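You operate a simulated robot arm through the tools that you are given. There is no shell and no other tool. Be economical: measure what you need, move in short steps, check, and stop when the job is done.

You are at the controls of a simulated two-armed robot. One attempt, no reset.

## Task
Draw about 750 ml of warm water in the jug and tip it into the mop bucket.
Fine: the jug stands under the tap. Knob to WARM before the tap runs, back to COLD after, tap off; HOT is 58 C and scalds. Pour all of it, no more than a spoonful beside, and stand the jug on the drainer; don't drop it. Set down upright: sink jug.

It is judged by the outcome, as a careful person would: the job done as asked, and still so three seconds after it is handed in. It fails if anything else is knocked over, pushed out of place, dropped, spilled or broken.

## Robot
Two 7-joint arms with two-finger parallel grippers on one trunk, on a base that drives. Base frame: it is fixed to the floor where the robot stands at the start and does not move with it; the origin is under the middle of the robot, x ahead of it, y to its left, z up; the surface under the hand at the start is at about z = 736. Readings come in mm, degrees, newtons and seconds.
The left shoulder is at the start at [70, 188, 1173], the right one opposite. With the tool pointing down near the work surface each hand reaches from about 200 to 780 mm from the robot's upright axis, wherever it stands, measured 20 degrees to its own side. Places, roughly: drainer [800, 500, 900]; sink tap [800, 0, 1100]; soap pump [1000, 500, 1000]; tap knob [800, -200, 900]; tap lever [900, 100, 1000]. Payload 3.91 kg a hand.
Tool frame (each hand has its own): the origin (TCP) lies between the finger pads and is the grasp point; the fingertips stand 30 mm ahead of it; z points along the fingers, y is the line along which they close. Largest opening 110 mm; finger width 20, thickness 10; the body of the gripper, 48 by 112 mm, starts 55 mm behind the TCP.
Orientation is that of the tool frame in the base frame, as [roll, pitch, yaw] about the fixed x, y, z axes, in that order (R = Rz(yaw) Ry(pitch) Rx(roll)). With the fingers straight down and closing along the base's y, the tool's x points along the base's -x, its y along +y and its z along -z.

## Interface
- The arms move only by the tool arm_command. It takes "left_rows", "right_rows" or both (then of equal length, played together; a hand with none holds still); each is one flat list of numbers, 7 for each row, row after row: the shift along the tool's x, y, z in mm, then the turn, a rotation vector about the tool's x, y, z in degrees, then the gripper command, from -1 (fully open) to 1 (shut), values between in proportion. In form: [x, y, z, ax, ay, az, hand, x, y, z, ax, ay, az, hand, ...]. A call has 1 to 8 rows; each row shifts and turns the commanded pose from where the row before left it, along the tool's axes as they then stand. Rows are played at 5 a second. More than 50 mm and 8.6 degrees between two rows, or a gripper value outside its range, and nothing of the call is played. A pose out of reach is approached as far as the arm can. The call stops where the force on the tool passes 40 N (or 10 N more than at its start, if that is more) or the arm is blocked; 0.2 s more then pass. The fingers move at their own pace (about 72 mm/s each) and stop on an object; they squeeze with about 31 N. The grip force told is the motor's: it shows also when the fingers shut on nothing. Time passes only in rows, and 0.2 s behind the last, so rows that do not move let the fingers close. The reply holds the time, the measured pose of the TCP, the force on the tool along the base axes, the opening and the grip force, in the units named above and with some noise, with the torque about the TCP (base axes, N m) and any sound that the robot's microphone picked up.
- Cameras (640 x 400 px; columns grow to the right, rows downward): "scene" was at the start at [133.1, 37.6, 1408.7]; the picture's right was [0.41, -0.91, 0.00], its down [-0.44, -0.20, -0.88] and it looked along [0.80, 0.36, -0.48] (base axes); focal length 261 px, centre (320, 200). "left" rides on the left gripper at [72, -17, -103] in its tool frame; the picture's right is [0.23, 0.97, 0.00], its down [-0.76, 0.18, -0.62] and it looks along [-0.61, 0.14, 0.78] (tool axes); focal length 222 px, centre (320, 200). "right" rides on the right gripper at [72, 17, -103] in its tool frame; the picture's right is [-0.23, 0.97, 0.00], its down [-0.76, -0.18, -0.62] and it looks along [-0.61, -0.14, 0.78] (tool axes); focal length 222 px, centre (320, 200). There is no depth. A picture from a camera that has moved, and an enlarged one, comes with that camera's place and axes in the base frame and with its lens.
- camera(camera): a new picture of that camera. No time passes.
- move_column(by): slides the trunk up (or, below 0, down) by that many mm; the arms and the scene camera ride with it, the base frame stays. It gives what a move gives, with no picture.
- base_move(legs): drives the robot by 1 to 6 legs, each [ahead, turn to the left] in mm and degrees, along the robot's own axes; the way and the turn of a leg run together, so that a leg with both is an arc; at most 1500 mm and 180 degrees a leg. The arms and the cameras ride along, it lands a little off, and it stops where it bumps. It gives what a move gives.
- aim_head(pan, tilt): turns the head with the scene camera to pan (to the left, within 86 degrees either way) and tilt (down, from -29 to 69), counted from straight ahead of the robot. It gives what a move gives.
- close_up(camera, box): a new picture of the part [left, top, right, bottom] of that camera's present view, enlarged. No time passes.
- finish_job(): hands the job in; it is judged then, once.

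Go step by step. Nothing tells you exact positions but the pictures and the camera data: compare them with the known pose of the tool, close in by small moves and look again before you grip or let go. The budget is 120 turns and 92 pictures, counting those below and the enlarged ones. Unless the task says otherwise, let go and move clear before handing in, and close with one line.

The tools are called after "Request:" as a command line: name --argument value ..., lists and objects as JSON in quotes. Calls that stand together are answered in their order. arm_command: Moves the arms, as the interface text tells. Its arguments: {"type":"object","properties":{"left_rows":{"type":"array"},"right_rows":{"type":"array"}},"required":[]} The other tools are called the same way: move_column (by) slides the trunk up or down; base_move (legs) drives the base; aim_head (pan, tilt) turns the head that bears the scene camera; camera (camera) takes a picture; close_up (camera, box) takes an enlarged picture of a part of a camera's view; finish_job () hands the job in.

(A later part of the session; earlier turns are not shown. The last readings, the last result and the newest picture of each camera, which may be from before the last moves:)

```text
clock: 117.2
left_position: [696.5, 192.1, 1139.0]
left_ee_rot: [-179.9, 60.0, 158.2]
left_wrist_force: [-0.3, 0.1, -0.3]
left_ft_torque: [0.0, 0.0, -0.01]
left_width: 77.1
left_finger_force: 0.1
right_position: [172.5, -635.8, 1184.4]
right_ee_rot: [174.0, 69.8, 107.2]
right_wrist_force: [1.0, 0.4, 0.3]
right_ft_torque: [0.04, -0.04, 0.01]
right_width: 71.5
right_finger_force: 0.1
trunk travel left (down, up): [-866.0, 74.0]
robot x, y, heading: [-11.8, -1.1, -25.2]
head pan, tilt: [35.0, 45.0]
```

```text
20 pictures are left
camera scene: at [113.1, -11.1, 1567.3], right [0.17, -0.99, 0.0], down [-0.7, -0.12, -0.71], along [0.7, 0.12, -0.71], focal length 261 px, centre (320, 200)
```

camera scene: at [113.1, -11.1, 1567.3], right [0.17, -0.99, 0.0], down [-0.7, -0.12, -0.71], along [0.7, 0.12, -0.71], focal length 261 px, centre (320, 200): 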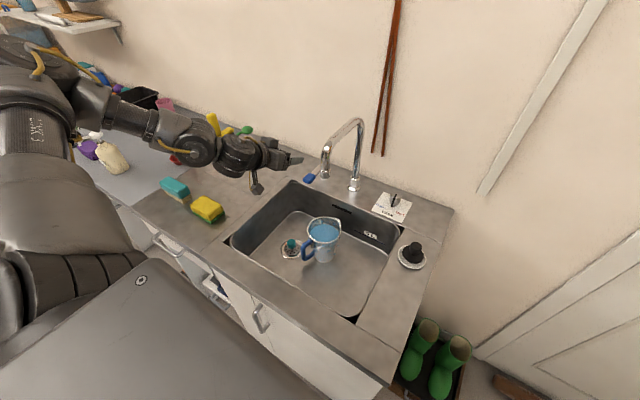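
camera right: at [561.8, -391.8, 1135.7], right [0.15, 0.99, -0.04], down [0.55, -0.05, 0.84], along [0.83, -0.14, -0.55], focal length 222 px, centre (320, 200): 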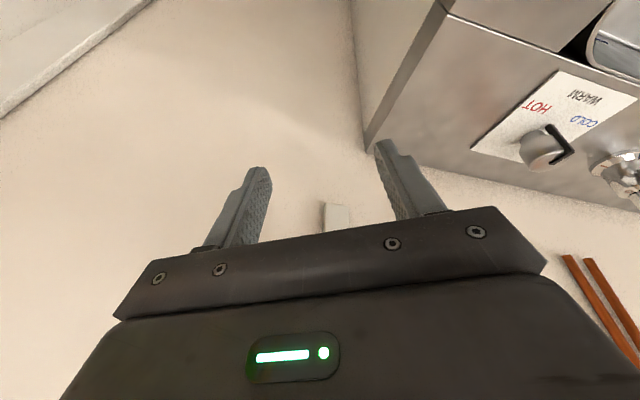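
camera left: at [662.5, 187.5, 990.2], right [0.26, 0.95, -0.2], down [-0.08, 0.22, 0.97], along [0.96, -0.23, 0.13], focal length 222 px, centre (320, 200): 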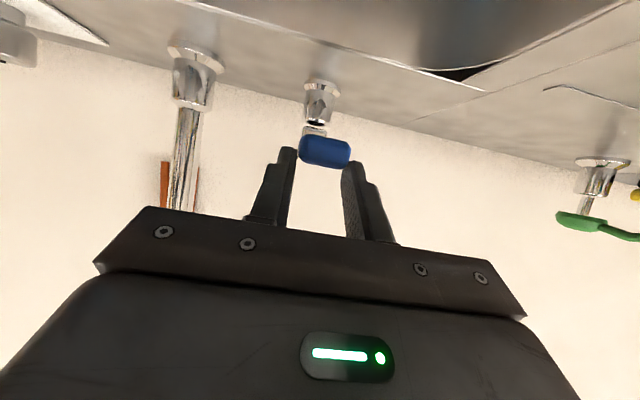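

Lever down, tap off. For the knob I'll use the right hand: with closed fingertips pointing forward I can simply push the pointer back to COLD from the front. I turn left 62° to bring it round.

Request:
base_move --legs '[[0, 62]]'

Request:
arm_command --right_rows '[0, 0, 0, 0, 0, 0, 1, 0, 0, 0, 0, 0, 0, 1, 0, 0, 20, 0, 0, 0, 1, 0, 0, 20, 0, 0, 0, 1]'

Request:
camera --camera "right"

```text
clock: 120.2
left_position: [156.4, 710.2, 1140.3]
left_ee_rot: [-179.9, 60.0, -140.7]
left_wrist_force: [0.9, -0.1, -1.2]
left_ft_torque: [0.02, 0.01, 0.0]
left_width: 77.1
left_finger_force: 0.2
right_position: [627.9, -149.1, 1184.0]
right_ee_rot: [173.9, 69.8, 168.2]
right_wrist_force: [-1.1, 0.8, 0.8]
right_ft_torque: [-0.02, 0.01, -0.01]
right_width: 71.4
right_finger_force: 0.1
trunk travel left (down, up): [-866.0, 74.0]
robot x, y, heading: [-17.2, -5.5, 35.7]
head pan, tilt: [35.0, 45.0]
```

```text
clock: 121.2
left_position: [157.2, 709.7, 1138.7]
left_ee_rot: [-179.9, 60.0, -140.7]
left_wrist_force: [0.1, 0.3, 0.7]
left_ft_torque: [-0.01, 0.02, 0.0]
left_width: 76.9
left_finger_force: 0.0
right_position: [664.5, -151.5, 1169.4]
right_ee_rot: [173.8, 69.8, 168.2]
right_wrist_force: [0.3, 0.2, 0.1]
right_ft_torque: [0.03, -0.02, -0.02]
right_width: 0.0
right_finger_force: 30.9
trunk travel left (down, up): [-866.0, 74.0]
robot x, y, heading: [-20.3, 0.4, 35.9]
head pan, tilt: [35.0, 45.0]
```

```text
19 pictures are left
camera right: at [542.9, -122.0, 1136.6], right [0.18, 0.95, 0.25], down [-0.34, -0.18, 0.92], along [0.92, -0.25, 0.3], focal length 222 px, centre (320, 200)
```

right: 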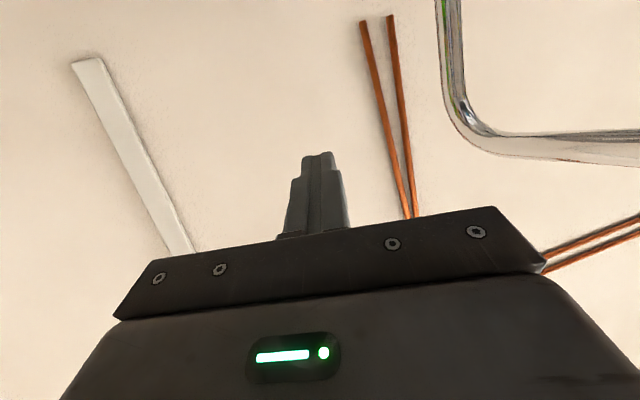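

Extension works well this way. To keep clear of the plunger I reorient: tilt ≈46°, approach direction from over the sink (yaw ≈135°), whose sideways direction matches the pointer's path from WARM to COLD.

Request:
arm_command --right_rows '[0, 0, 0, 6, 0, 0, 1, 0, 0, 0, 0, 8, 0, 1, 0, 0, 0, 0, 8, 0, 1, 0, 0, 0, 0, 8, 0, 1, 0, 0, 0, 5.9, 0, 5.7, 1, 0, 0, 0, 5.9, 0, 5.7, 1, 0, 0, 0, 5.9, 0, 5.7, 1, 0, 0, 0, 5.9, 0, 5.7, 1]'

```text
clock: 123.0
left_position: [155.6, 710.3, 1139.7]
left_ee_rot: [-179.8, 60.1, -140.7]
left_wrist_force: [0.8, -0.8, -0.3]
left_ft_torque: [0.02, 0.0, -0.03]
left_width: 77.0
left_finger_force: 0.0
right_position: [648.5, -234.0, 1109.2]
right_ee_rot: [176.0, 49.1, 137.1]
right_wrist_force: [0.3, -0.3, -0.7]
right_ft_torque: [0.0, -0.03, 0.02]
right_width: 0.0
right_finger_force: 31.1
right hand out of reach, approached as far as the arm can: row 4, 6, 7, 8
trunk travel left (down, up): [-866.0, 74.0]
robot x, y, heading: [-17.8, -0.1, 35.9]
head pan, tilt: [35.0, 45.0]
```

Request:
arm_command --right_rows '[28.4, 22.4, 12.9, 0, 0, 0, 1, 28.4, 22.4, 12.9, 0, 0, 0, 1, 28.4, 22.4, 12.9, 0, 0, 0, 1, 28.4, 22.4, 12.9, 0, 0, 0, 1, 28.4, 22.4, 12.9, 0, 0, 0, 1]'

Request:
camera --camera "right"

```text
clock: 124.2
left_position: [156.3, 710.9, 1137.4]
left_ee_rot: [-179.8, 60.0, -140.7]
left_wrist_force: [-0.1, -0.1, -0.6]
left_ft_torque: [0.0, 0.0, -0.01]
left_width: 77.0
left_finger_force: 0.1
right_position: [691.8, -113.6, 964.7]
right_ee_rot: [176.1, 49.2, 137.2]
right_wrist_force: [0.3, 0.3, -0.3]
right_ft_torque: [-0.02, -0.02, 0.04]
right_width: 0.0
right_finger_force: 30.8
trunk travel left (down, up): [-866.0, 74.0]
robot x, y, heading: [-15.1, -1.7, 35.8]
head pan, tilt: [35.0, 45.0]
```

```text
18 pictures are left
camera right: at [604.6, -20.9, 976.9], right [0.73, 0.65, 0.22], down [-0.12, -0.19, 0.97], along [0.67, -0.74, -0.06], focal length 222 px, centre (320, 200)
```

right: 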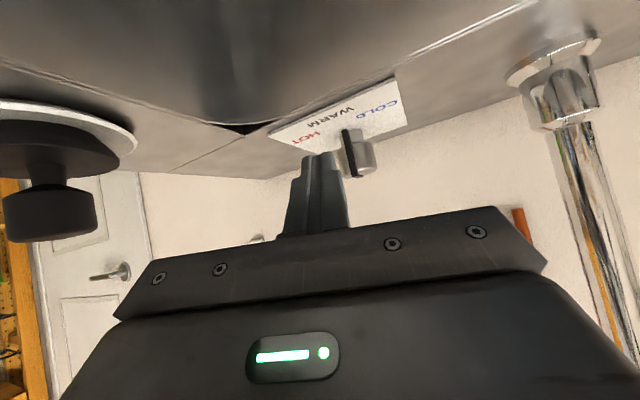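

Precisely as planned: the closed fingertip is just beside the pointer. I advance to overlap it, staying short of the knob body.

Request:
arm_command --right_rows '[-13, -0.9, 19, 0, 0, 0, 1, -13, -0.9, 19, 0, 0, 0, 1]'

Request:
close_up --camera "right" --box '[240, 60, 440, 260]'

```text
clock: 124.8
left_position: [155.7, 709.2, 1139.4]
left_ee_rot: [-179.9, 59.9, -140.7]
left_wrist_force: [0.4, 1.0, 0.3]
left_ft_torque: [0.04, 0.01, 0.03]
left_width: 76.9
left_finger_force: 0.0
right_position: [727.0, -145.8, 959.7]
right_ee_rot: [176.1, 49.1, 137.3]
right_wrist_force: [0.5, 0.4, 0.6]
right_ft_torque: [0.03, 0.04, 0.0]
right_width: 0.1
right_finger_force: 31.0
trunk travel left (down, up): [-866.0, 74.0]
robot x, y, heading: [-17.5, -3.3, 35.8]
head pan, tilt: [35.0, 45.0]
```

```text
2.00 times, centred on (340, 160) of right
camera zoom: at [639.6, -52.7, 971.7], right [0.73, 0.65, 0.22], down [-0.12, -0.19, 0.97], along [0.67, -0.74, -0.06], focal length 444 px, centre (280, 280)
```

zoom: 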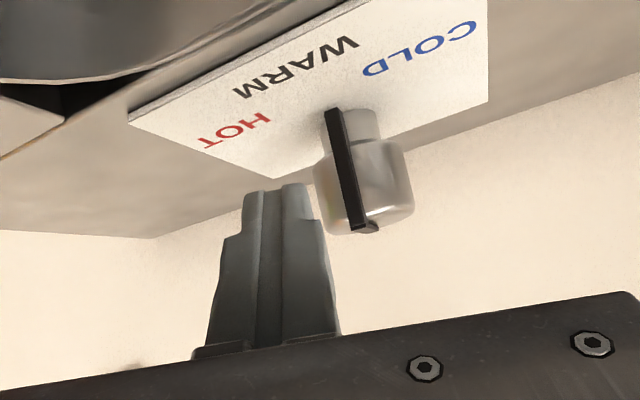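

Good overlap with ~5 mm gap. I push sideways 18 mm and check.

Request:
arm_command --right_rows '[0, 6, 0, 0, 0, 0, 1, 0, 6, 0, 0, 0, 0, 1, 0, 6, 0, 0, 0, 0, 1]'

Request:
close_up --camera "right" --box '[240, 60, 440, 260]'

```text
clock: 125.7
left_position: [155.8, 710.4, 1139.7]
left_ee_rot: [-179.8, 59.9, -140.7]
left_wrist_force: [1.0, -0.2, -0.1]
left_ft_torque: [0.0, 0.0, -0.02]
left_width: 76.9
left_finger_force: 0.1
right_position: [737.8, -132.4, 961.8]
right_ee_rot: [176.1, 49.1, 137.2]
right_wrist_force: [-0.8, 0.0, -0.5]
right_ft_torque: [-0.02, -0.02, 0.03]
right_width: 0.0
right_finger_force: 31.0
trunk travel left (down, up): [-866.0, 74.0]
robot x, y, heading: [-18.4, -5.2, 35.6]
head pan, tilt: [35.0, 45.0]
```

```text
2.00 times, centred on (340, 160) of right
camera zoom: at [651.1, -39.0, 973.4], right [0.73, 0.65, 0.22], down [-0.12, -0.19, 0.97], along [0.67, -0.74, -0.06], focal length 444 px, centre (280, 280)
```

zoom: 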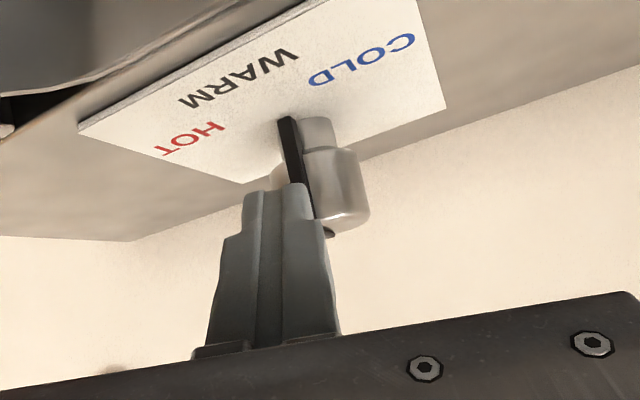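

The tip passed in front of the pointer without touching. I go back, advance 11 mm deeper, and push again.

Request:
arm_command --right_rows '[0, -10, 0, 0, 0, 0, 1, 0, -10, 0, 0, 0, 0, 1, -3.6, 0, 4.1, 0, 0, 0, 1, -3.6, 0, 4.1, 0, 0, 0, 1, 0, 6, 0, 0, 0, 0, 1, 0, 6, 0, 0, 0, 0, 1, 0, 5, 0, 0, 0, 0, 1]'

Request:
close_up --camera "right" --box '[240, 60, 440, 260]'

```text
clock: 127.2
left_position: [157.1, 708.9, 1140.0]
left_ee_rot: [-179.9, 60.0, -140.7]
left_wrist_force: [0.6, 1.0, 0.3]
left_ft_torque: [-0.01, 0.0, 0.01]
left_width: 76.9
left_finger_force: 0.0
right_position: [744.0, -140.3, 961.1]
right_ee_rot: [176.0, 49.1, 137.2]
right_wrist_force: [-0.1, 0.1, 0.2]
right_ft_torque: [-0.01, 0.02, 0.0]
right_width: 0.0
right_finger_force: 31.0
trunk travel left (down, up): [-866.0, 74.0]
robot x, y, heading: [-17.2, -3.3, 35.8]
head pan, tilt: [35.0, 45.0]
```

```text
2.00 times, centred on (340, 160) of right
camera zoom: at [656.5, -48.2, 972.9], right [0.73, 0.65, 0.22], down [-0.12, -0.19, 0.97], along [0.67, -0.74, -0.06], focal length 444 px, centre (280, 280)
```

zoom: 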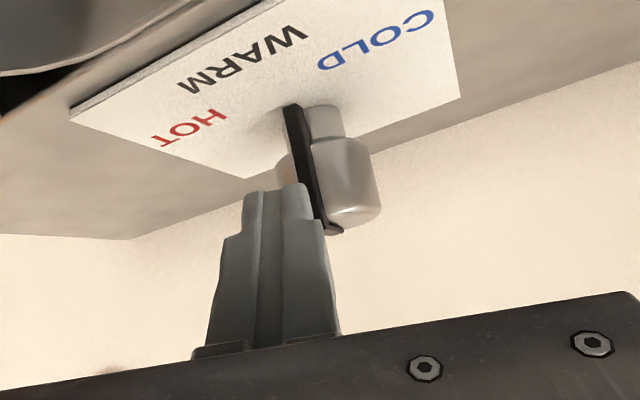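

Request:
arm_command --right_rows '[-2, 0, 2.3, 0, 0, 0, 1, 0, 5, 0, 0, 0, 0, 1, 0, 5, 0, 0, 0, 0, 1, 0, 4, 0, 0, 0, 0, 1]'

Request:
close_up --camera "right" --box '[240, 60, 440, 260]'

```text
clock: 128.2
left_position: [156.5, 709.8, 1138.8]
left_ee_rot: [-179.9, 60.0, -140.7]
left_wrist_force: [-0.8, -0.8, 0.5]
left_ft_torque: [0.03, -0.02, 0.03]
left_width: 77.1
left_finger_force: 0.0
right_position: [754.0, -132.2, 961.8]
right_ee_rot: [176.0, 49.1, 137.2]
right_wrist_force: [0.4, 0.3, 0.0]
right_ft_torque: [-0.01, -0.04, 0.03]
right_width: 0.0
right_finger_force: 31.1
trunk travel left (down, up): [-866.0, 74.0]
robot x, y, heading: [-16.6, -3.2, 35.8]
head pan, tilt: [35.0, 45.0]
```

```text
2.00 times, centred on (340, 160) of right
camera zoom: at [667.4, -39.3, 973.4], right [0.73, 0.65, 0.22], down [-0.12, -0.19, 0.97], along [0.67, -0.74, -0.06], focal length 444 px, centre (280, 280)
```

zoom: 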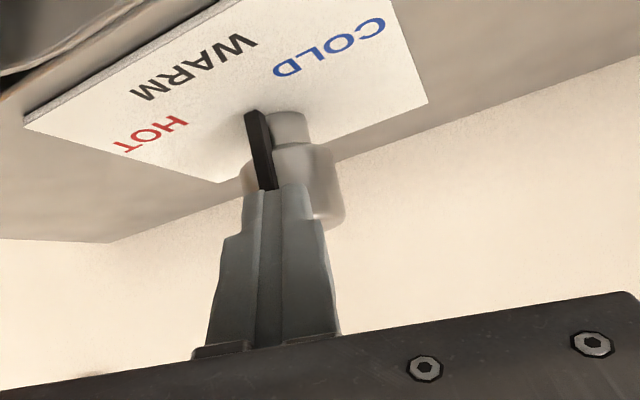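

Still passing in front: the pointer must be deeper than estimated. I go back 22 mm, advance 12 mm more, and push again while watching the force.

Request:
arm_command --right_rows '[0, -11, 0, 0, 0, 0, 1, 0, -11, 0, 0, 0, 0, 1, -3.9, 0, 4.5, 0, 0, 0, 1, -3.9, 0, 4.5, 0, 0, 0, 1]'

Request:
arm_command --right_rows '[0, 5, 0, 0, 0, 0, 1, 0, 5, 0, 0, 0, 0, 1, 0, 4, 0, 0, 0, 0, 1]'

Request:
close_up --camera "right" --box '[240, 60, 440, 260]'

```text
clock: 129.2
left_position: [155.9, 709.2, 1139.1]
left_ee_rot: [-179.8, 60.1, -140.6]
left_wrist_force: [0.2, 0.5, -0.5]
left_ft_torque: [-0.01, 0.01, 0.0]
left_width: 76.9
left_finger_force: 0.1
right_position: [749.4, -155.5, 962.1]
right_ee_rot: [176.0, 49.1, 137.3]
right_wrist_force: [0.7, 0.0, 0.9]
right_ft_torque: [0.04, 0.01, 0.0]
right_width: 0.0
right_finger_force: 30.7
trunk travel left (down, up): [-866.0, 74.0]
robot x, y, heading: [-16.9, -0.3, 35.8]
head pan, tilt: [35.0, 45.0]
```

```text
clock: 130.1
left_position: [152.2, 714.5, 1138.3]
left_ee_rot: [-179.4, 60.0, -140.2]
left_wrist_force: [0.2, -0.2, -0.4]
left_ft_torque: [0.08, -0.01, -0.03]
left_width: 77.2
left_finger_force: 0.0
right_position: [758.8, -140.2, 966.9]
right_ee_rot: [175.4, 49.4, 137.0]
right_wrist_force: [-3.5, 6.4, 12.5]
right_ft_torque: [-0.03, -0.12, 0.15]
right_width: 0.2
right_finger_force: 31.0
trunk travel left (down, up): [-866.0, 74.0]
robot x, y, heading: [-15.9, -3.9, 36.0]
head pan, tilt: [35.0, 45.0]
```

```text
2.00 times, centred on (340, 160) of right
camera zoom: at [671.3, -48.1, 978.9], right [0.73, 0.65, 0.22], down [-0.13, -0.19, 0.97], along [0.67, -0.74, -0.05], focal length 444 px, centre (280, 280)
```

zoom: 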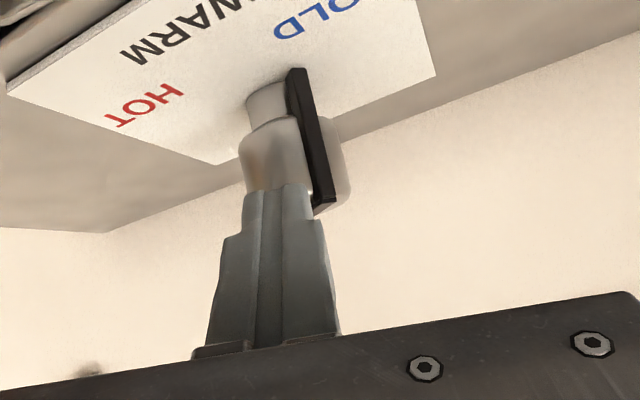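

Contact made: the pointer is turning toward COLD. I continue pushing with a slight downward component.

Request:
arm_command --right_rows '[1.5, 4, 1.3, 0, 0, 0, 1, 1.5, 4, 1.3, 0, 0, 0, 1, 0, 4, 0, 0, 0, 0, 1]'

Request:
close_up --camera "right" --box '[240, 40, 440, 240]'

```text
clock: 131.1
left_position: [150.6, 711.4, 1138.5]
left_ee_rot: [-179.2, 60.2, -140.3]
left_wrist_force: [0.4, 0.1, 0.7]
left_ft_torque: [0.02, 0.0, -0.01]
left_width: 76.8
left_finger_force: 0.0
right_position: [761.0, -134.5, 966.9]
right_ee_rot: [175.1, 49.4, 136.5]
right_wrist_force: [-18.3, 4.5, 20.0]
right_ft_torque: [-0.17, 0.0, -0.25]
right_width: 0.0
right_finger_force: 31.1
trunk travel left (down, up): [-866.0, 74.0]
robot x, y, heading: [-17.8, -2.3, 35.4]
head pan, tilt: [35.0, 45.0]
stopped in row 3 (right hand): the force on the tool passed its limit at 47 N (the readings are from after the stop); the commanded pose is now the measured one
```

```text
2.00 times, centred on (340, 140) of right
camera zoom: at [674.3, -41.8, 977.3], right [0.73, 0.65, 0.23], down [-0.13, -0.19, 0.97], along [0.67, -0.74, -0.05], focal length 444 px, centre (280, 320)
```

zoom: 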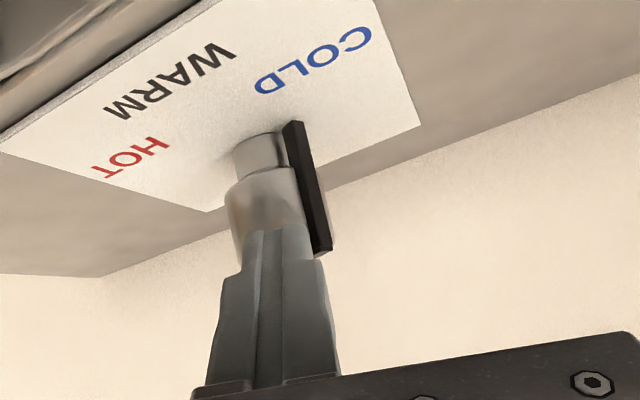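

The push has come up against firm resistance with the pointer at the COLD side, probably the end stop. I back the finger off and look from above with the head camera.

Request:
arm_command --right_rows '[0, -6, 0, 0, 0, 0, 1, 0, -6, -5, 0, 0, 0, 1, 0, 0, -30, 0, 0, 0, 1, 0, 0, -30, 0, 0, 0, 1, 0, 0, -30, 0, 0, 0, 1]'

Request:
aim_head --pan -48 --tilt 40

Request:
close_up --camera "scene" --box '[200, 80, 440, 280]'

```text
clock: 132.2
left_position: [157.5, 709.8, 1139.4]
left_ee_rot: [-179.9, 60.0, -140.7]
left_wrist_force: [-0.3, -0.4, 0.4]
left_ft_torque: [-0.01, -0.01, 0.0]
left_width: 76.9
left_finger_force: 0.1
right_position: [704.1, -105.8, 1021.7]
right_ee_rot: [175.8, 49.1, 136.9]
right_wrist_force: [0.3, 0.4, 0.3]
right_ft_torque: [0.02, 0.0, -0.01]
right_width: 0.0
right_finger_force: 31.5
trunk travel left (down, up): [-866.0, 74.0]
robot x, y, heading: [-17.3, -0.9, 35.7]
head pan, tilt: [35.0, 45.0]
```

```text
clock: 133.8
left_position: [157.5, 709.8, 1139.1]
left_ee_rot: [-179.8, 60.0, -140.8]
left_wrist_force: [-0.1, 0.1, 0.0]
left_ft_torque: [0.0, 0.03, 0.01]
left_width: 77.3
left_finger_force: 0.1
right_position: [701.9, -103.5, 1021.9]
right_ee_rot: [175.7, 49.1, 136.9]
right_wrist_force: [0.8, -0.2, 0.2]
right_ft_torque: [0.0, -0.01, 0.02]
right_width: 0.0
right_finger_force: 31.0
trunk travel left (down, up): [-866.0, 74.0]
robot x, y, heading: [-19.2, -6.0, 35.7]
head pan, tilt: [-48.0, 40.0]
```

```text
2.00 times, centred on (320, 180) of scene
camera zoom: at [106.3, 7.4, 1574.7], right [-0.21, -0.98, 0.0], down [-0.63, 0.14, -0.77], along [0.75, -0.16, -0.64], focal length 523 px, centre (320, 240)
```

zoom: 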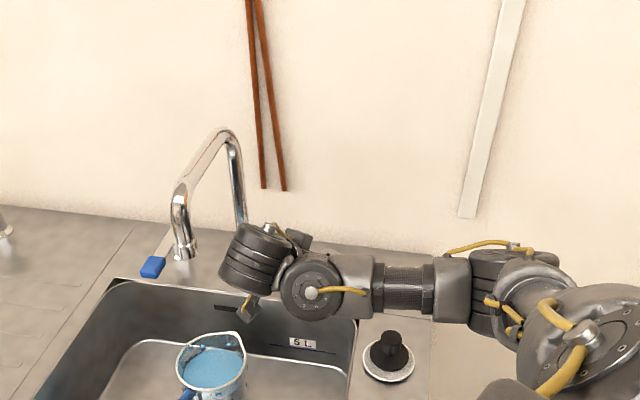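

The arm hides the knob; I fold the right arm back and away from the tap, then look again.

Request:
arm_command --right_rows '[-8, -32, -25, 0, 0, 0, 1, -8, -32, -25, 0, 0, 0, 1, -8, -32, -25, 0, 0, 0, 1, -8, -32, -25, 0, 0, 0, 1, 0, -30, -30, 0, 0, 0, 1, 0, -30, -30, 0, 0, 0, 1]'

```text
clock: 135.2
left_position: [155.0, 707.8, 1139.8]
left_ee_rot: [-179.9, 60.0, -140.8]
left_wrist_force: [0.3, 0.1, 0.5]
left_ft_torque: [0.01, 0.01, -0.01]
left_width: 77.1
left_finger_force: 0.0
right_position: [604.7, -200.3, 1052.3]
right_ee_rot: [175.4, 49.0, 136.9]
right_wrist_force: [-0.3, 0.5, 0.3]
right_ft_torque: [-0.01, 0.02, 0.01]
right_width: 0.0
right_finger_force: 31.3
right hand out of reach, approached as far as the arm can: row 2, 3, 4, 5, 6
trunk travel left (down, up): [-866.0, 74.0]
robot x, y, heading: [-17.1, -2.5, 35.8]
head pan, tilt: [-48.0, 40.0]
```

I now turn right to about 10° heading, which moves the right arm off the view and lines the left arm up for the jug's handle, then check knob and jug in one picture.

Request:
base_move --legs '[[0, -26]]'

Request:
aim_head --pan -15 --tilt 48

Request:
close_up --camera "scene" --box '[220, 80, 400, 240]'

```text
clock: 136.9
left_position: [453.8, 559.6, 1138.7]
left_ee_rot: [-179.9, 60.0, -167.1]
left_wrist_force: [0.6, 0.1, 0.6]
left_ft_torque: [0.0, 0.01, 0.0]
left_width: 76.9
left_finger_force: 0.1
right_position: [453.4, -456.2, 1053.2]
right_ee_rot: [175.6, 49.2, 110.6]
right_wrist_force: [-1.1, 0.9, 0.1]
right_ft_torque: [0.01, 0.0, -0.02]
right_width: 0.1
right_finger_force: 31.4
trunk travel left (down, up): [-866.0, 74.0]
robot x, y, heading: [-15.1, -3.1, 9.1]
head pan, tilt: [-48.0, 40.0]
```

```text
clock: 137.9
left_position: [455.8, 558.1, 1141.0]
left_ee_rot: [-179.8, 60.1, -167.1]
left_wrist_force: [-0.1, 0.1, 0.0]
left_ft_torque: [-0.03, 0.01, 0.03]
left_width: 77.1
left_finger_force: 0.0
right_position: [454.0, -456.1, 1051.4]
right_ee_rot: [175.5, 49.1, 110.6]
right_wrist_force: [0.6, 0.6, 0.3]
right_ft_torque: [0.02, 0.0, -0.02]
right_width: 0.0
right_finger_force: 31.2
trunk travel left (down, up): [-866.0, 74.0]
robot x, y, heading: [-17.8, -2.1, 9.2]
head pan, tilt: [-15.0, 48.0]
```

```text
2.50 times, centred on (310, 160) of scene
camera zoom: at [110.5, -3.5, 1563.2], right [-0.1, -0.99, 0.0], down [-0.74, 0.07, -0.67], along [0.67, -0.07, -0.74], focal length 654 px, centre (345, 300)
```

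zoom: 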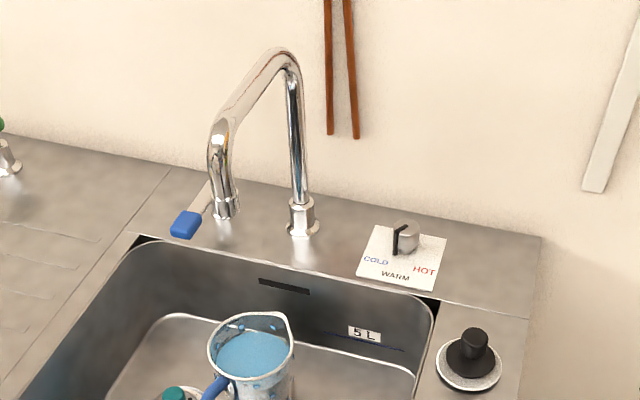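

Request:
close_up --camera "scene" --box '[322, 162, 366, 196]'

```text
11.76 times, centred on (344, 179) of scene
camera zoom: at [110.5, -3.5, 1563.2], right [-0.1, -0.99, 0.0], down [-0.74, 0.07, -0.67], along [0.67, -0.07, -0.74], focal length 3076 px, centre (38, 447)
```

zoom: 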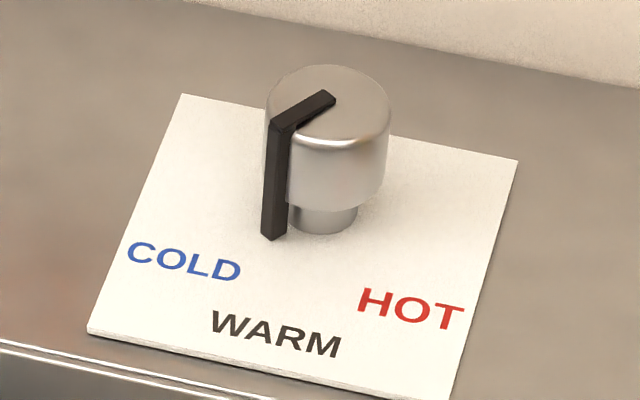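

The pointer is still about 10° short of COLD. I swing the right hand back in (it keeps its pose) to give it a little more push: first to the approach point beside the pointer.

Request:
base_move --legs '[[0, 26.7]]'

Request:
arm_command --right_rows '[8.7, 31, 24.3, 0, 0, 0, 1, 8.7, 31, 24.3, 0, 0, 0, 1, 8.7, 31, 24.3, 0, 0, 0, 1, 8.7, 31, 24.3, 0, 0, 0, 1]'

```text
clock: 139.7
left_position: [160.8, 709.1, 1138.8]
left_ee_rot: [-179.9, 59.9, -141.1]
left_wrist_force: [1.1, -0.1, 0.1]
left_ft_torque: [0.02, 0.02, 0.04]
left_width: 77.0
left_finger_force: 0.0
right_position: [604.6, -202.6, 1051.8]
right_ee_rot: [175.4, 49.1, 136.6]
right_wrist_force: [0.2, 0.1, 0.6]
right_ft_torque: [-0.01, -0.01, 0.03]
right_width: 0.0
right_finger_force: 31.1
trunk travel left (down, up): [-866.0, 74.0]
robot x, y, heading: [-14.9, -5.9, 35.5]
head pan, tilt: [-15.0, 48.0]
```

```text
clock: 140.7
left_position: [162.0, 708.7, 1138.2]
left_ee_rot: [-179.9, 59.8, -141.1]
left_wrist_force: [0.1, -0.8, -0.4]
left_ft_torque: [0.0, 0.0, -0.01]
left_width: 77.2
left_finger_force: 0.0
right_position: [727.2, -137.8, 967.1]
right_ee_rot: [175.6, 49.1, 136.8]
right_wrist_force: [0.0, -0.2, 0.1]
right_ft_torque: [-0.05, 0.0, 0.0]
right_width: 0.2
right_finger_force: 31.2
trunk travel left (down, up): [-866.0, 74.0]
robot x, y, heading: [-16.6, -3.4, 35.1]
head pan, tilt: [-15.0, 48.0]
```

Request:
arm_command --right_rows '[-5, 0, 12.9, 0, 0, 0, 1, -7.8, 0, 9.6, 0, 0, 0, 1, 0, 8, 0, 0, 0, 0, 1, 0, 8, 0, 0, 0, 0, 1, 0, 5, 0, 0, 0, 0, 1, 0, 5, 0, 0, 0, 0, 1, 0, 5, 0, 0, 0, 0, 1]'

Request:
close_up --camera "right" --box '[240, 40, 440, 240]'

```text
clock: 142.2
left_position: [160.4, 708.9, 1139.1]
left_ee_rot: [-179.7, 60.0, -141.0]
left_wrist_force: [0.3, 0.6, -0.4]
left_ft_torque: [0.02, -0.01, -0.05]
left_width: 77.0
left_finger_force: 0.0
right_position: [765.4, -130.2, 966.8]
right_ee_rot: [175.4, 49.2, 136.5]
right_wrist_force: [-1.4, 0.3, 0.5]
right_ft_torque: [0.04, 0.0, 0.05]
right_width: 0.0
right_finger_force: 31.2
trunk travel left (down, up): [-866.0, 74.0]
robot x, y, heading: [-16.3, -2.2, 35.3]
head pan, tilt: [-15.0, 48.0]
```

```text
2.00 times, centred on (340, 140) of right
camera zoom: at [678.9, -37.2, 978.5], right [0.73, 0.64, 0.22], down [-0.13, -0.19, 0.97], along [0.67, -0.74, -0.06], focal length 444 px, centre (280, 320)
```

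zoom: 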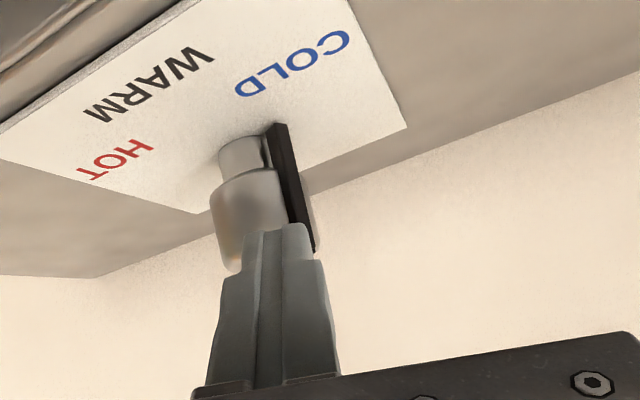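

Request:
arm_command --right_rows '[0, 4, 0, 0, 0, 0, 1, 0, 4, 0, 0, 0, 0, 1, 0, 3, 0, 0, 0, 0, 1]'

Request:
arm_command --right_rows '[0, -6, 0, 0, 0, 0, 1, 0, -6, -5, 0, 0, 0, 1, 0, 0, -25, 0, 0, 0, 1, -8.7, -31, -24.3, 0, 0, 0, 1, -8.7, -31, -24.3, 0, 0, 0, 1, -8.7, -31, -24.3, 0, 0, 0, 1, -8.7, -31, -24.3, 0, 0, 0, 1]'

Request:
base_move --legs '[[0, -26]]'

Request:
close_up --camera "scene" --box '[230, 130, 390, 290]'

```text
clock: 143.1
left_position: [160.5, 708.5, 1138.2]
left_ee_rot: [-179.9, 59.9, -141.1]
left_wrist_force: [0.0, 0.1, -0.8]
left_ft_torque: [0.0, 0.01, 0.02]
left_width: 76.8
left_finger_force: 0.1
right_position: [773.3, -121.2, 966.4]
right_ee_rot: [175.4, 49.2, 136.6]
right_wrist_force: [-0.1, -0.4, 0.1]
right_ft_torque: [0.0, -0.04, -0.01]
right_width: 0.1
right_finger_force: 30.9
trunk travel left (down, up): [-866.0, 74.0]
robot x, y, heading: [-13.9, 0.1, 35.4]
head pan, tilt: [-15.0, 48.0]
```

```text
clock: 144.7
left_position: [159.4, 707.6, 1140.4]
left_ee_rot: [-179.9, 60.0, -141.1]
left_wrist_force: [0.0, 0.9, 0.9]
left_ft_torque: [-0.02, 0.02, 0.0]
left_width: 77.0
left_finger_force: 0.1
right_position: [625.3, -194.4, 1062.2]
right_ee_rot: [175.3, 49.1, 136.5]
right_wrist_force: [-0.1, 0.6, 0.4]
right_ft_torque: [0.04, 0.0, -0.02]
right_width: 0.3
right_finger_force: 31.2
right hand out of reach, approached as far as the arm can: row 7
trunk travel left (down, up): [-866.0, 74.0]
robot x, y, heading: [-15.6, -2.8, 35.3]
head pan, tilt: [-15.0, 48.0]
```

```text
clock: 146.4
left_position: [455.6, 557.2, 1139.8]
left_ee_rot: [-179.8, 59.9, -167.2]
left_wrist_force: [0.7, -0.2, 0.7]
left_ft_torque: [-0.02, -0.05, 0.01]
left_width: 77.0
left_finger_force: 0.1
right_position: [478.5, -458.6, 1061.7]
right_ee_rot: [175.4, 49.2, 110.5]
right_wrist_force: [1.5, 0.4, 0.0]
right_ft_torque: [0.03, -0.03, -0.01]
right_width: 0.2
right_finger_force: 31.0
trunk travel left (down, up): [-866.0, 74.0]
robot x, y, heading: [-13.5, -3.7, 9.3]
head pan, tilt: [-15.0, 48.0]
```

```text
2.50 times, centred on (310, 210) of scene
camera zoom: at [110.5, -3.4, 1563.2], right [-0.1, -0.99, 0.0], down [-0.74, 0.07, -0.67], along [0.67, -0.07, -0.74], focal length 654 px, centre (345, 175)
```

zoom: 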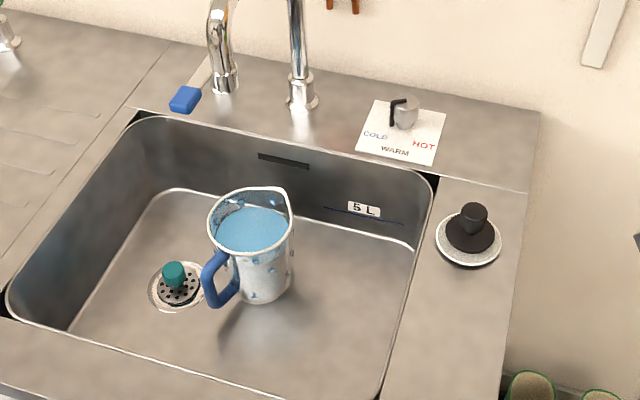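

The pointer is now clearly at COLD. Next the jug: its handle bar is at ≈(608,130,812), pointing to 128°. I bring the left hand over the sink's front-left and orient it radially to the handle at ~45° tilt.

Request:
arm_command --left_rows '[9.6, -40.7, 5.9, 0, 0, 0, -0.4, 9.6, -40.7, 5.9, 0, 0, 0, -0.4, 9.6, -40.7, 5.9, 0, 0, 0, -0.4, 9.6, -40.7, 5.9, 0, 0, 0, -0.4, 9.6, -40.7, 5.9, 0, 0, 0, -0.4, 9.6, -40.7, 5.9, 0, 0, 0, -0.4, 9.6, -40.7, 5.9, 0, 0, 0, -0.4, 9.6, -40.7, 5.9, 0, 0, 0, -0.4]'

Request:
arm_command --left_rows '[0, 0, 0, 0, 7.5, 0, -0.4, 0, 0, 0, 0, 7.5, 0, -0.4, 0, 0, 0, 5.7, 0, 5.7, -0.4, 0, 0, 0, 5.7, 0, 5.7, -0.4, 0, 0, 0, 5.7, 0, 5.7, -0.4, 0, 0, 0, 5.7, 0, 5.7, -0.4, 0, 0, 0, 5.7, 0, 5.7, -0.4, 0, 0, 0, 5.7, 0, 5.7, -0.4]'

```text
clock: 148.2
left_position: [501.5, 373.9, 1118.9]
left_ee_rot: [-179.6, 59.8, -167.2]
left_wrist_force: [-0.1, 0.2, -0.1]
left_ft_torque: [0.02, 0.0, 0.02]
left_width: 76.9
left_finger_force: 0.1
left hand out of reach, approached as far as the arm can: row 5, 6, 7, 8
right_position: [477.9, -457.7, 1061.2]
right_ee_rot: [175.4, 49.1, 110.4]
right_wrist_force: [0.8, 0.6, -0.7]
right_ft_torque: [0.0, -0.04, -0.01]
right_width: 0.0
right_finger_force: 30.8
trunk travel left (down, up): [-866.0, 74.0]
robot x, y, heading: [-20.4, -3.5, 9.3]
head pan, tilt: [-15.0, 48.0]
```

```text
clock: 150.0
left_position: [502.6, 373.4, 1119.0]
left_ee_rot: [-180.0, 45.2, 144.2]
left_wrist_force: [0.0, -0.1, -0.4]
left_ft_torque: [0.05, 0.03, 0.03]
left_width: 77.0
left_finger_force: 0.1
right_position: [477.5, -458.2, 1060.4]
right_ee_rot: [175.4, 49.0, 110.5]
right_wrist_force: [-0.9, -0.4, 0.7]
right_ft_torque: [-0.01, -0.01, 0.05]
right_width: 0.2
right_finger_force: 30.4
trunk travel left (down, up): [-866.0, 74.0]
robot x, y, heading: [-16.5, -4.2, 9.1]
head pan, tilt: [-15.0, 48.0]
```

Request:
arm_command --left_rows '[7.8, -18.2, 40.5, 0, 0, 0, -0.4, 7.8, -18.2, 40.5, 0, 0, 0, -0.4, 7.8, -18.2, 40.5, 0, 0, 0, -0.4, 7.8, -18.2, 40.5, 0, 0, 0, -0.4, 7.8, -18.2, 40.5, 0, 0, 0, -0.4, 7.8, -18.2, 40.5, 0, 0, 0, -0.4, 0, 0, 0, 5.7, 0, 5.7, -0.4, 0, 0, 0, 5.7, 0, 5.7, -0.4]'

```text
clock: 151.8
left_position: [489.3, 280.5, 1069.9]
left_ee_rot: [-179.8, 45.0, 128.1]
left_wrist_force: [0.3, -0.2, -0.5]
left_ft_torque: [0.04, -0.01, 0.0]
left_width: 77.0
left_finger_force: 0.1
left hand out of reach, approached as far as the arm can: row 2, 3, 4, 5, 6
right_position: [479.2, -457.8, 1061.0]
right_ee_rot: [175.6, 49.0, 110.5]
right_wrist_force: [0.6, -0.3, -0.3]
right_ft_torque: [-0.02, -0.03, 0.02]
right_width: 0.1
right_finger_force: 31.3
trunk travel left (down, up): [-866.0, 74.0]
robot x, y, heading: [-16.3, -3.7, 9.0]
head pan, tilt: [-15.0, 48.0]
```

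Orientation is right (yaw 128°, tilt 45°). I lower the trunk 105 mm to extend the arm's useful range, then continue toward the handle.

Request:
move_column --by -105

Request:
arm_command --left_rows '[0, -8, 30, 0, 0, 0, -0.4, 0, -8, 30, 0, 0, 0, -0.4, 0, -8, 30, 0, 0, 0, -0.4]'

Request:
camera --camera "left"

```text
clock: 153.1
left_position: [489.4, 279.8, 965.5]
left_ee_rot: [-179.9, 45.0, 128.2]
left_wrist_force: [-0.4, -0.2, 0.5]
left_ft_torque: [0.0, -0.02, 0.0]
left_width: 77.2
left_finger_force: 0.0
right_position: [478.6, -459.0, 955.5]
right_ee_rot: [175.4, 49.1, 110.4]
right_wrist_force: [0.2, -1.2, 1.1]
right_ft_torque: [-0.01, 0.0, -0.01]
right_width: 0.0
right_finger_force: 30.9
trunk travel left (down, up): [-761.0, 179.0]
robot x, y, heading: [-19.2, -0.2, 9.3]
head pan, tilt: [-15.0, 48.0]
```

```text
clock: 153.9
left_position: [481.7, 261.0, 970.0]
left_ee_rot: [-179.9, 44.9, 128.3]
left_wrist_force: [0.2, 0.3, 0.7]
left_ft_torque: [0.02, 0.01, -0.01]
left_width: 76.9
left_finger_force: 0.1
left hand out of reach, approached as far as the arm can: row 1, 2, 3
right_position: [477.9, -458.9, 954.3]
right_ee_rot: [175.4, 49.0, 110.5]
right_wrist_force: [-0.4, 0.5, 0.2]
right_ft_torque: [-0.04, -0.02, 0.02]
right_width: 0.0
right_finger_force: 31.1
trunk travel left (down, up): [-761.0, 179.0]
robot x, y, heading: [-17.0, -3.6, 9.5]
head pan, tilt: [-15.0, 48.0]
```

```text
6 pictures are left
camera left: at [391.1, 346.8, 993.4], right [0.67, 0.73, -0.16], down [0.2, 0.03, 0.98], along [0.72, -0.68, -0.12], focal length 222 px, centre (320, 200)
```

left: 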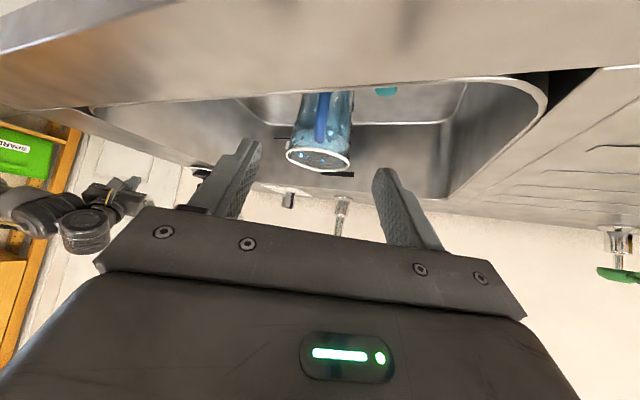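

The handle is dead ahead but the wrist's yaw limit stops me; a more oblique approach (≈ −32°) works just as well on the bar. I turn the hand +33°, the base −13.5°, and move to the pre-grasp point.

Request:
arm_command --left_rows '[0, 0, 0, -5.8, 0, -5.8, 0, 0, 0, 0, -5.8, 0, -5.8, 0, 0, 0, 0, -5.8, 0, -5.8, 0, 0, 0, 0, -5.8, 0, -5.8, 0]'

Request:
base_move --legs '[[0, -13.5]]'

Request:
arm_command --left_rows '[15, 10, 20, 0, 0, 0, 0, 15, 10, 20, 0, 0, 0, 0]'

```text
clock: 154.9
left_position: [477.1, 271.4, 985.8]
left_ee_rot: [-179.8, 45.0, 161.2]
left_wrist_force: [0.5, 0.2, -0.2]
left_ft_torque: [0.01, -0.03, -0.01]
left_width: 54.9
left_finger_force: 0.2
left hand out of reach, approached as far as the arm can: row 2, 3, 4
right_position: [477.9, -459.2, 955.6]
right_ee_rot: [175.4, 49.0, 110.4]
right_wrist_force: [0.3, 0.2, 0.8]
right_ft_torque: [0.0, 0.02, 0.0]
right_width: 0.1
right_finger_force: 31.3
trunk travel left (down, up): [-761.0, 179.0]
robot x, y, heading: [-13.3, -5.6, 9.1]
head pan, tilt: [-15.0, 48.0]
```

```text
clock: 156.2
left_position: [528.7, 146.1, 984.1]
left_ee_rot: [-179.8, 45.0, 147.4]
left_wrist_force: [-0.4, 0.0, 0.4]
left_ft_torque: [-0.04, -0.03, -0.01]
left_width: 55.1
left_finger_force: 0.0
right_position: [356.0, -564.3, 955.0]
right_ee_rot: [175.5, 49.1, 96.7]
right_wrist_force: [-0.2, -0.1, 0.3]
right_ft_torque: [-0.03, 0.0, -0.02]
right_width: 0.2
right_finger_force: 30.9
trunk travel left (down, up): [-761.0, 179.0]
robot x, y, heading: [-20.6, -5.6, -4.6]
head pan, tilt: [-15.0, 48.0]
```

```text
clock: 156.8
left_position: [540.7, 177.4, 962.9]
left_ee_rot: [-179.7, 44.8, 147.4]
left_wrist_force: [0.2, 0.1, -0.8]
left_ft_torque: [0.01, 0.0, 0.0]
left_width: 55.1
left_finger_force: 0.0
left hand out of reach, approached as far as the arm can: row 1, 2
right_position: [357.1, -562.6, 955.1]
right_ee_rot: [175.4, 49.0, 96.7]
right_wrist_force: [0.5, 0.8, 0.3]
right_ft_torque: [0.04, -0.02, -0.01]
right_width: 0.0
right_finger_force: 30.7
trunk travel left (down, up): [-761.0, 179.0]
robot x, y, heading: [-18.9, -1.3, -4.5]
head pan, tilt: [-15.0, 48.0]
```

Request:
arm_command --left_rows '[-19, -1.3, 19, 0, 0, 0, 0, -19, -1.3, 19, 0, 0, 0, 0, -19, -1.3, 19, 0, 0, 0, 0]'

Request:
camera --camera "left"

```text
clock: 157.6
left_position: [598.7, 155.8, 993.5]
left_ee_rot: [-179.8, 45.0, 147.2]
left_wrist_force: [-1.1, 0.5, 0.5]
left_ft_torque: [0.02, 0.0, -0.01]
left_width: 55.1
left_finger_force: 0.1
left hand out of reach, approached as far as the arm can: row 1, 2, 3
right_position: [356.9, -563.1, 955.1]
right_ee_rot: [175.4, 49.0, 96.7]
right_wrist_force: [0.1, 0.6, -0.2]
right_ft_torque: [0.0, -0.01, 0.0]
right_width: 0.1
right_finger_force: 30.9
trunk travel left (down, up): [-761.0, 179.0]
robot x, y, heading: [-17.6, 0.2, -4.3]
head pan, tilt: [-15.0, 48.0]
```

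```text
5 pictures are left
camera left: at [484.6, 208.3, 1017.2], right [0.39, 0.91, -0.16], down [0.18, 0.1, 0.98], along [0.9, -0.41, -0.13], focal length 222 px, centre (320, 200)
```

left: 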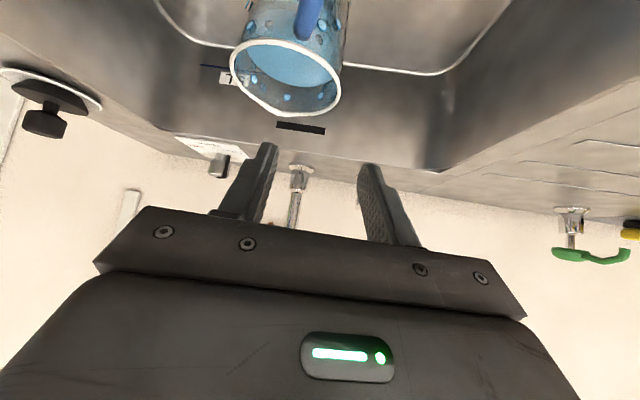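

Request:
arm_command --left_rows '[-7, -7.5, 7, 0, 0, 0, 0, -7, -7.5, 7, 0, 0, 0, 0]'

Request:
move_column --by -105

Request:
camera --camera "left"

```text
clock: 158.2
left_position: [602.2, 144.6, 1006.2]
left_ee_rot: [-179.8, 45.1, 147.3]
left_wrist_force: [-1.1, -0.8, -0.5]
left_ft_torque: [0.03, 0.01, 0.05]
left_width: 54.9
left_finger_force: 0.1
left hand out of reach, approached as far as the arm can: row 1, 2
right_position: [355.8, -564.0, 955.4]
right_ee_rot: [175.4, 48.9, 96.8]
right_wrist_force: [-0.8, 0.5, 0.3]
right_ft_torque: [-0.01, 0.0, -0.01]
right_width: 0.0
right_finger_force: 31.2
trunk travel left (down, up): [-761.0, 179.0]
robot x, y, heading: [-19.0, -5.1, -4.7]
head pan, tilt: [-15.0, 48.0]
```

```text
clock: 159.6
left_position: [600.8, 145.1, 900.9]
left_ee_rot: [-179.8, 45.0, 147.3]
left_wrist_force: [0.1, -0.2, 0.5]
left_ft_torque: [-0.01, -0.02, -0.02]
left_width: 55.2
left_finger_force: 0.2
right_position: [356.7, -563.7, 851.4]
right_ee_rot: [175.4, 49.1, 96.7]
right_wrist_force: [0.6, 0.7, -0.1]
right_ft_torque: [0.0, -0.01, 0.01]
right_width: 0.3
right_finger_force: 30.7
trunk travel left (down, up): [-656.0, 284.0]
robot x, y, heading: [-21.5, -1.2, -4.6]
head pan, tilt: [-15.0, 48.0]
```

```text
4 pictures are left
camera left: at [487.0, 197.5, 924.2], right [0.39, 0.91, -0.16], down [0.18, 0.1, 0.98], along [0.9, -0.41, -0.12], focal length 222 px, centre (320, 200)
```

left: 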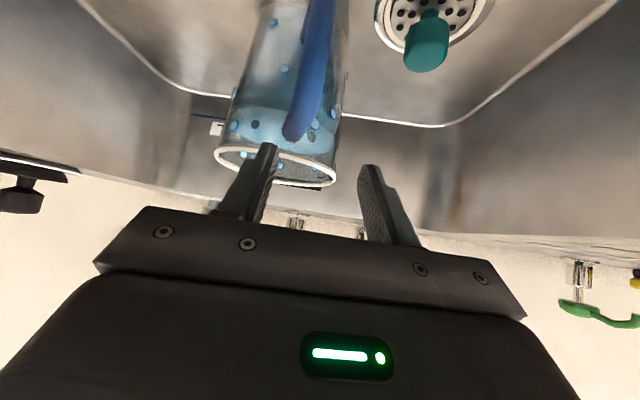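

Fingers and handle bar are nearly in line. I shift 13 mm sideways, 4 mm forward, descend 80 mm so the fingers straddle the bar, and close.

Request:
arm_command --left_rows '[-1.4, -6.5, 1.4, 0, 0, 0, 0, -1.4, -6.5, 1.4, 0, 0, 0, 0]'

Request:
move_column --by -40

Request:
move_column --by -38

Request:
arm_command --left_rows '[0, 0, 0, 0, 0, 0, 0.5, 0, 0, 0, 0, 0, 0, 1, 0, 0, 0, 0, 0, 0, 1]'

```text
clock: 160.2
left_position: [595.2, 138.8, 905.7]
left_ee_rot: [-179.7, 44.9, 147.5]
left_wrist_force: [-0.5, 0.4, -0.7]
left_ft_torque: [0.02, 0.0, 0.01]
left_width: 55.0
left_finger_force: 0.0
left hand out of reach, approached as far as the arm can: row 1, 2
right_position: [355.6, -563.6, 849.3]
right_ee_rot: [175.5, 49.0, 96.8]
right_wrist_force: [-0.3, 0.0, 0.5]
right_ft_torque: [0.03, -0.01, 0.02]
right_width: 0.0
right_finger_force: 31.4
trunk travel left (down, up): [-656.0, 284.0]
robot x, y, heading: [-15.8, -3.1, -4.4]
head pan, tilt: [-15.0, 48.0]
```

```text
clock: 160.6
left_position: [594.8, 137.8, 892.9]
left_ee_rot: [-179.8, 45.2, 147.2]
left_wrist_force: [-4.1, 1.4, 9.9]
left_ft_torque: [0.63, 1.21, 0.09]
left_width: 54.9
left_finger_force: 0.2
right_position: [355.9, -563.4, 831.5]
right_ee_rot: [175.3, 49.0, 96.5]
right_wrist_force: [-0.1, 0.0, 0.0]
right_ft_torque: [0.0, 0.04, 0.0]
right_width: 0.0
right_finger_force: 31.4
trunk travel left (down, up): [-638.0, 302.0]
robot x, y, heading: [-21.5, -3.1, -4.4]
head pan, tilt: [-15.0, 48.0]
stopped: the force on the tool passed its limit at 71 N (the readings are from after the stop); the commanded pose is now the measured one
```

```text
clock: 161.0
left_position: [596.4, 135.4, 894.7]
left_ee_rot: [-179.9, 45.9, 147.0]
left_wrist_force: [-7.1, 3.0, 19.3]
left_ft_torque: [1.26, 2.34, 0.16]
left_width: 55.1
left_finger_force: 0.1
right_position: [355.7, -562.6, 829.0]
right_ee_rot: [175.2, 49.0, 96.6]
right_wrist_force: [0.5, 0.1, 0.5]
right_ft_torque: [0.01, 0.02, 0.04]
right_width: 0.0
right_finger_force: 30.9
trunk travel left (down, up): [-634.0, 306.0]
robot x, y, heading: [-18.1, -1.7, -4.4]
head pan, tilt: [-15.0, 48.0]
stopped: the force on the tool passed its limit at 58 N (the readings are from after the stop); the commanded pose is now the measured one
```

```text
clock: 161.8
left_position: [596.1, 136.5, 893.4]
left_ee_rot: [180.0, 45.7, 146.9]
left_wrist_force: [-3.1, 3.1, 19.0]
left_ft_torque: [1.23, 2.38, -0.17]
left_width: 0.2
left_finger_force: 31.1
right_position: [355.8, -563.2, 830.0]
right_ee_rot: [175.2, 49.0, 96.6]
right_wrist_force: [0.3, -0.6, -0.7]
right_ft_torque: [0.01, -0.01, -0.03]
right_width: 0.2
right_finger_force: 31.1
trunk travel left (down, up): [-634.0, 306.0]
robot x, y, heading: [-15.5, -4.1, -4.1]
head pan, tilt: [-15.0, 48.0]
```

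The hand camera touched the sink's front edge (contact 125 mm behind the tool); the jug wasn't touched. I raise, reopen, and make the hand vertical, which keeps the camera above the edge and lines the fingers up with the bar.

Request:
move_column --by 70

Request:
arm_command --left_rows '[0, 0, 0, 0, 8.5, 0, 0, 0, 0, 0, 0, 8.5, 0, 0, 0, 0, 0, 0, 8.5, 0, 0, 0, 0, 0, 0, 8.5, 0, 0, 0, 0, 0, 0, 8.5, 0, 0]'

```text
clock: 162.9
left_position: [596.6, 136.7, 961.4]
left_ee_rot: [-179.9, 45.6, 147.1]
left_wrist_force: [0.3, 0.2, 0.2]
left_ft_torque: [0.01, -0.05, 0.02]
left_width: 0.1
left_finger_force: 31.2
right_position: [357.9, -562.9, 898.9]
right_ee_rot: [175.4, 49.0, 96.7]
right_wrist_force: [-0.7, 0.5, -0.5]
right_ft_torque: [-0.01, -0.03, 0.0]
right_width: 0.0
right_finger_force: 31.2
trunk travel left (down, up): [-704.0, 236.0]
robot x, y, heading: [-15.9, -3.4, -4.4]
head pan, tilt: [-15.0, 48.0]
```

```text
clock: 164.1
left_position: [548.4, 217.5, 995.0]
left_ee_rot: [-179.8, 3.1, 147.0]
left_wrist_force: [-0.1, 0.3, 0.0]
left_ft_torque: [0.01, 0.0, -0.02]
left_width: 55.0
left_finger_force: 0.1
left hand out of reach, approached as far as the arm can: row 1, 2, 3, 4, 5
right_position: [357.4, -561.9, 899.7]
right_ee_rot: [175.3, 49.0, 96.7]
right_wrist_force: [-0.5, 0.0, 0.2]
right_ft_torque: [0.0, 0.0, 0.02]
right_width: 0.0
right_finger_force: 31.1
trunk travel left (down, up): [-704.0, 236.0]
robot x, y, heading: [-16.9, -2.6, -4.4]
head pan, tilt: [-15.0, 48.0]
```

Request:
base_move --legs '[[0, -10]]'

Request:
arm_command --left_rows '[0, 0, 15, 0, 0, 0, 0, -8.5, 12, 10, 0, 0, 0, 0, -8.5, 12, 5, 0, 0, 0, 0]'

```text
clock: 165.2
left_position: [578.1, 113.7, 994.4]
left_ee_rot: [-179.9, 3.3, 137.0]
left_wrist_force: [-0.7, 0.4, 0.3]
left_ft_torque: [0.03, 0.0, -0.01]
left_width: 55.1
left_finger_force: 0.2
right_position: [253.8, -620.0, 898.3]
right_ee_rot: [175.5, 48.9, 86.6]
right_wrist_force: [0.2, -0.1, 0.2]
right_ft_torque: [-0.02, 0.03, 0.02]
right_width: 0.0
right_finger_force: 31.2
trunk travel left (down, up): [-704.0, 236.0]
robot x, y, heading: [-17.1, -4.1, -14.3]
head pan, tilt: [-15.0, 48.0]
```

```text
clock: 166.0
left_position: [600.9, 134.9, 970.9]
left_ee_rot: [-179.8, 3.4, 137.0]
left_wrist_force: [0.0, 0.3, -0.7]
left_ft_torque: [0.02, -0.01, 0.01]
left_width: 54.7
left_finger_force: 0.0
left hand out of reach, approached as far as the arm can: row 1, 2, 3
right_position: [255.3, -619.4, 898.3]
right_ee_rot: [175.4, 48.9, 86.7]
right_wrist_force: [0.1, 0.8, 0.1]
right_ft_torque: [-0.02, 0.0, -0.03]
right_width: 0.0
right_finger_force: 31.0
trunk travel left (down, up): [-704.0, 236.0]
robot x, y, heading: [-14.9, -6.9, -14.4]
head pan, tilt: [-15.0, 48.0]
```

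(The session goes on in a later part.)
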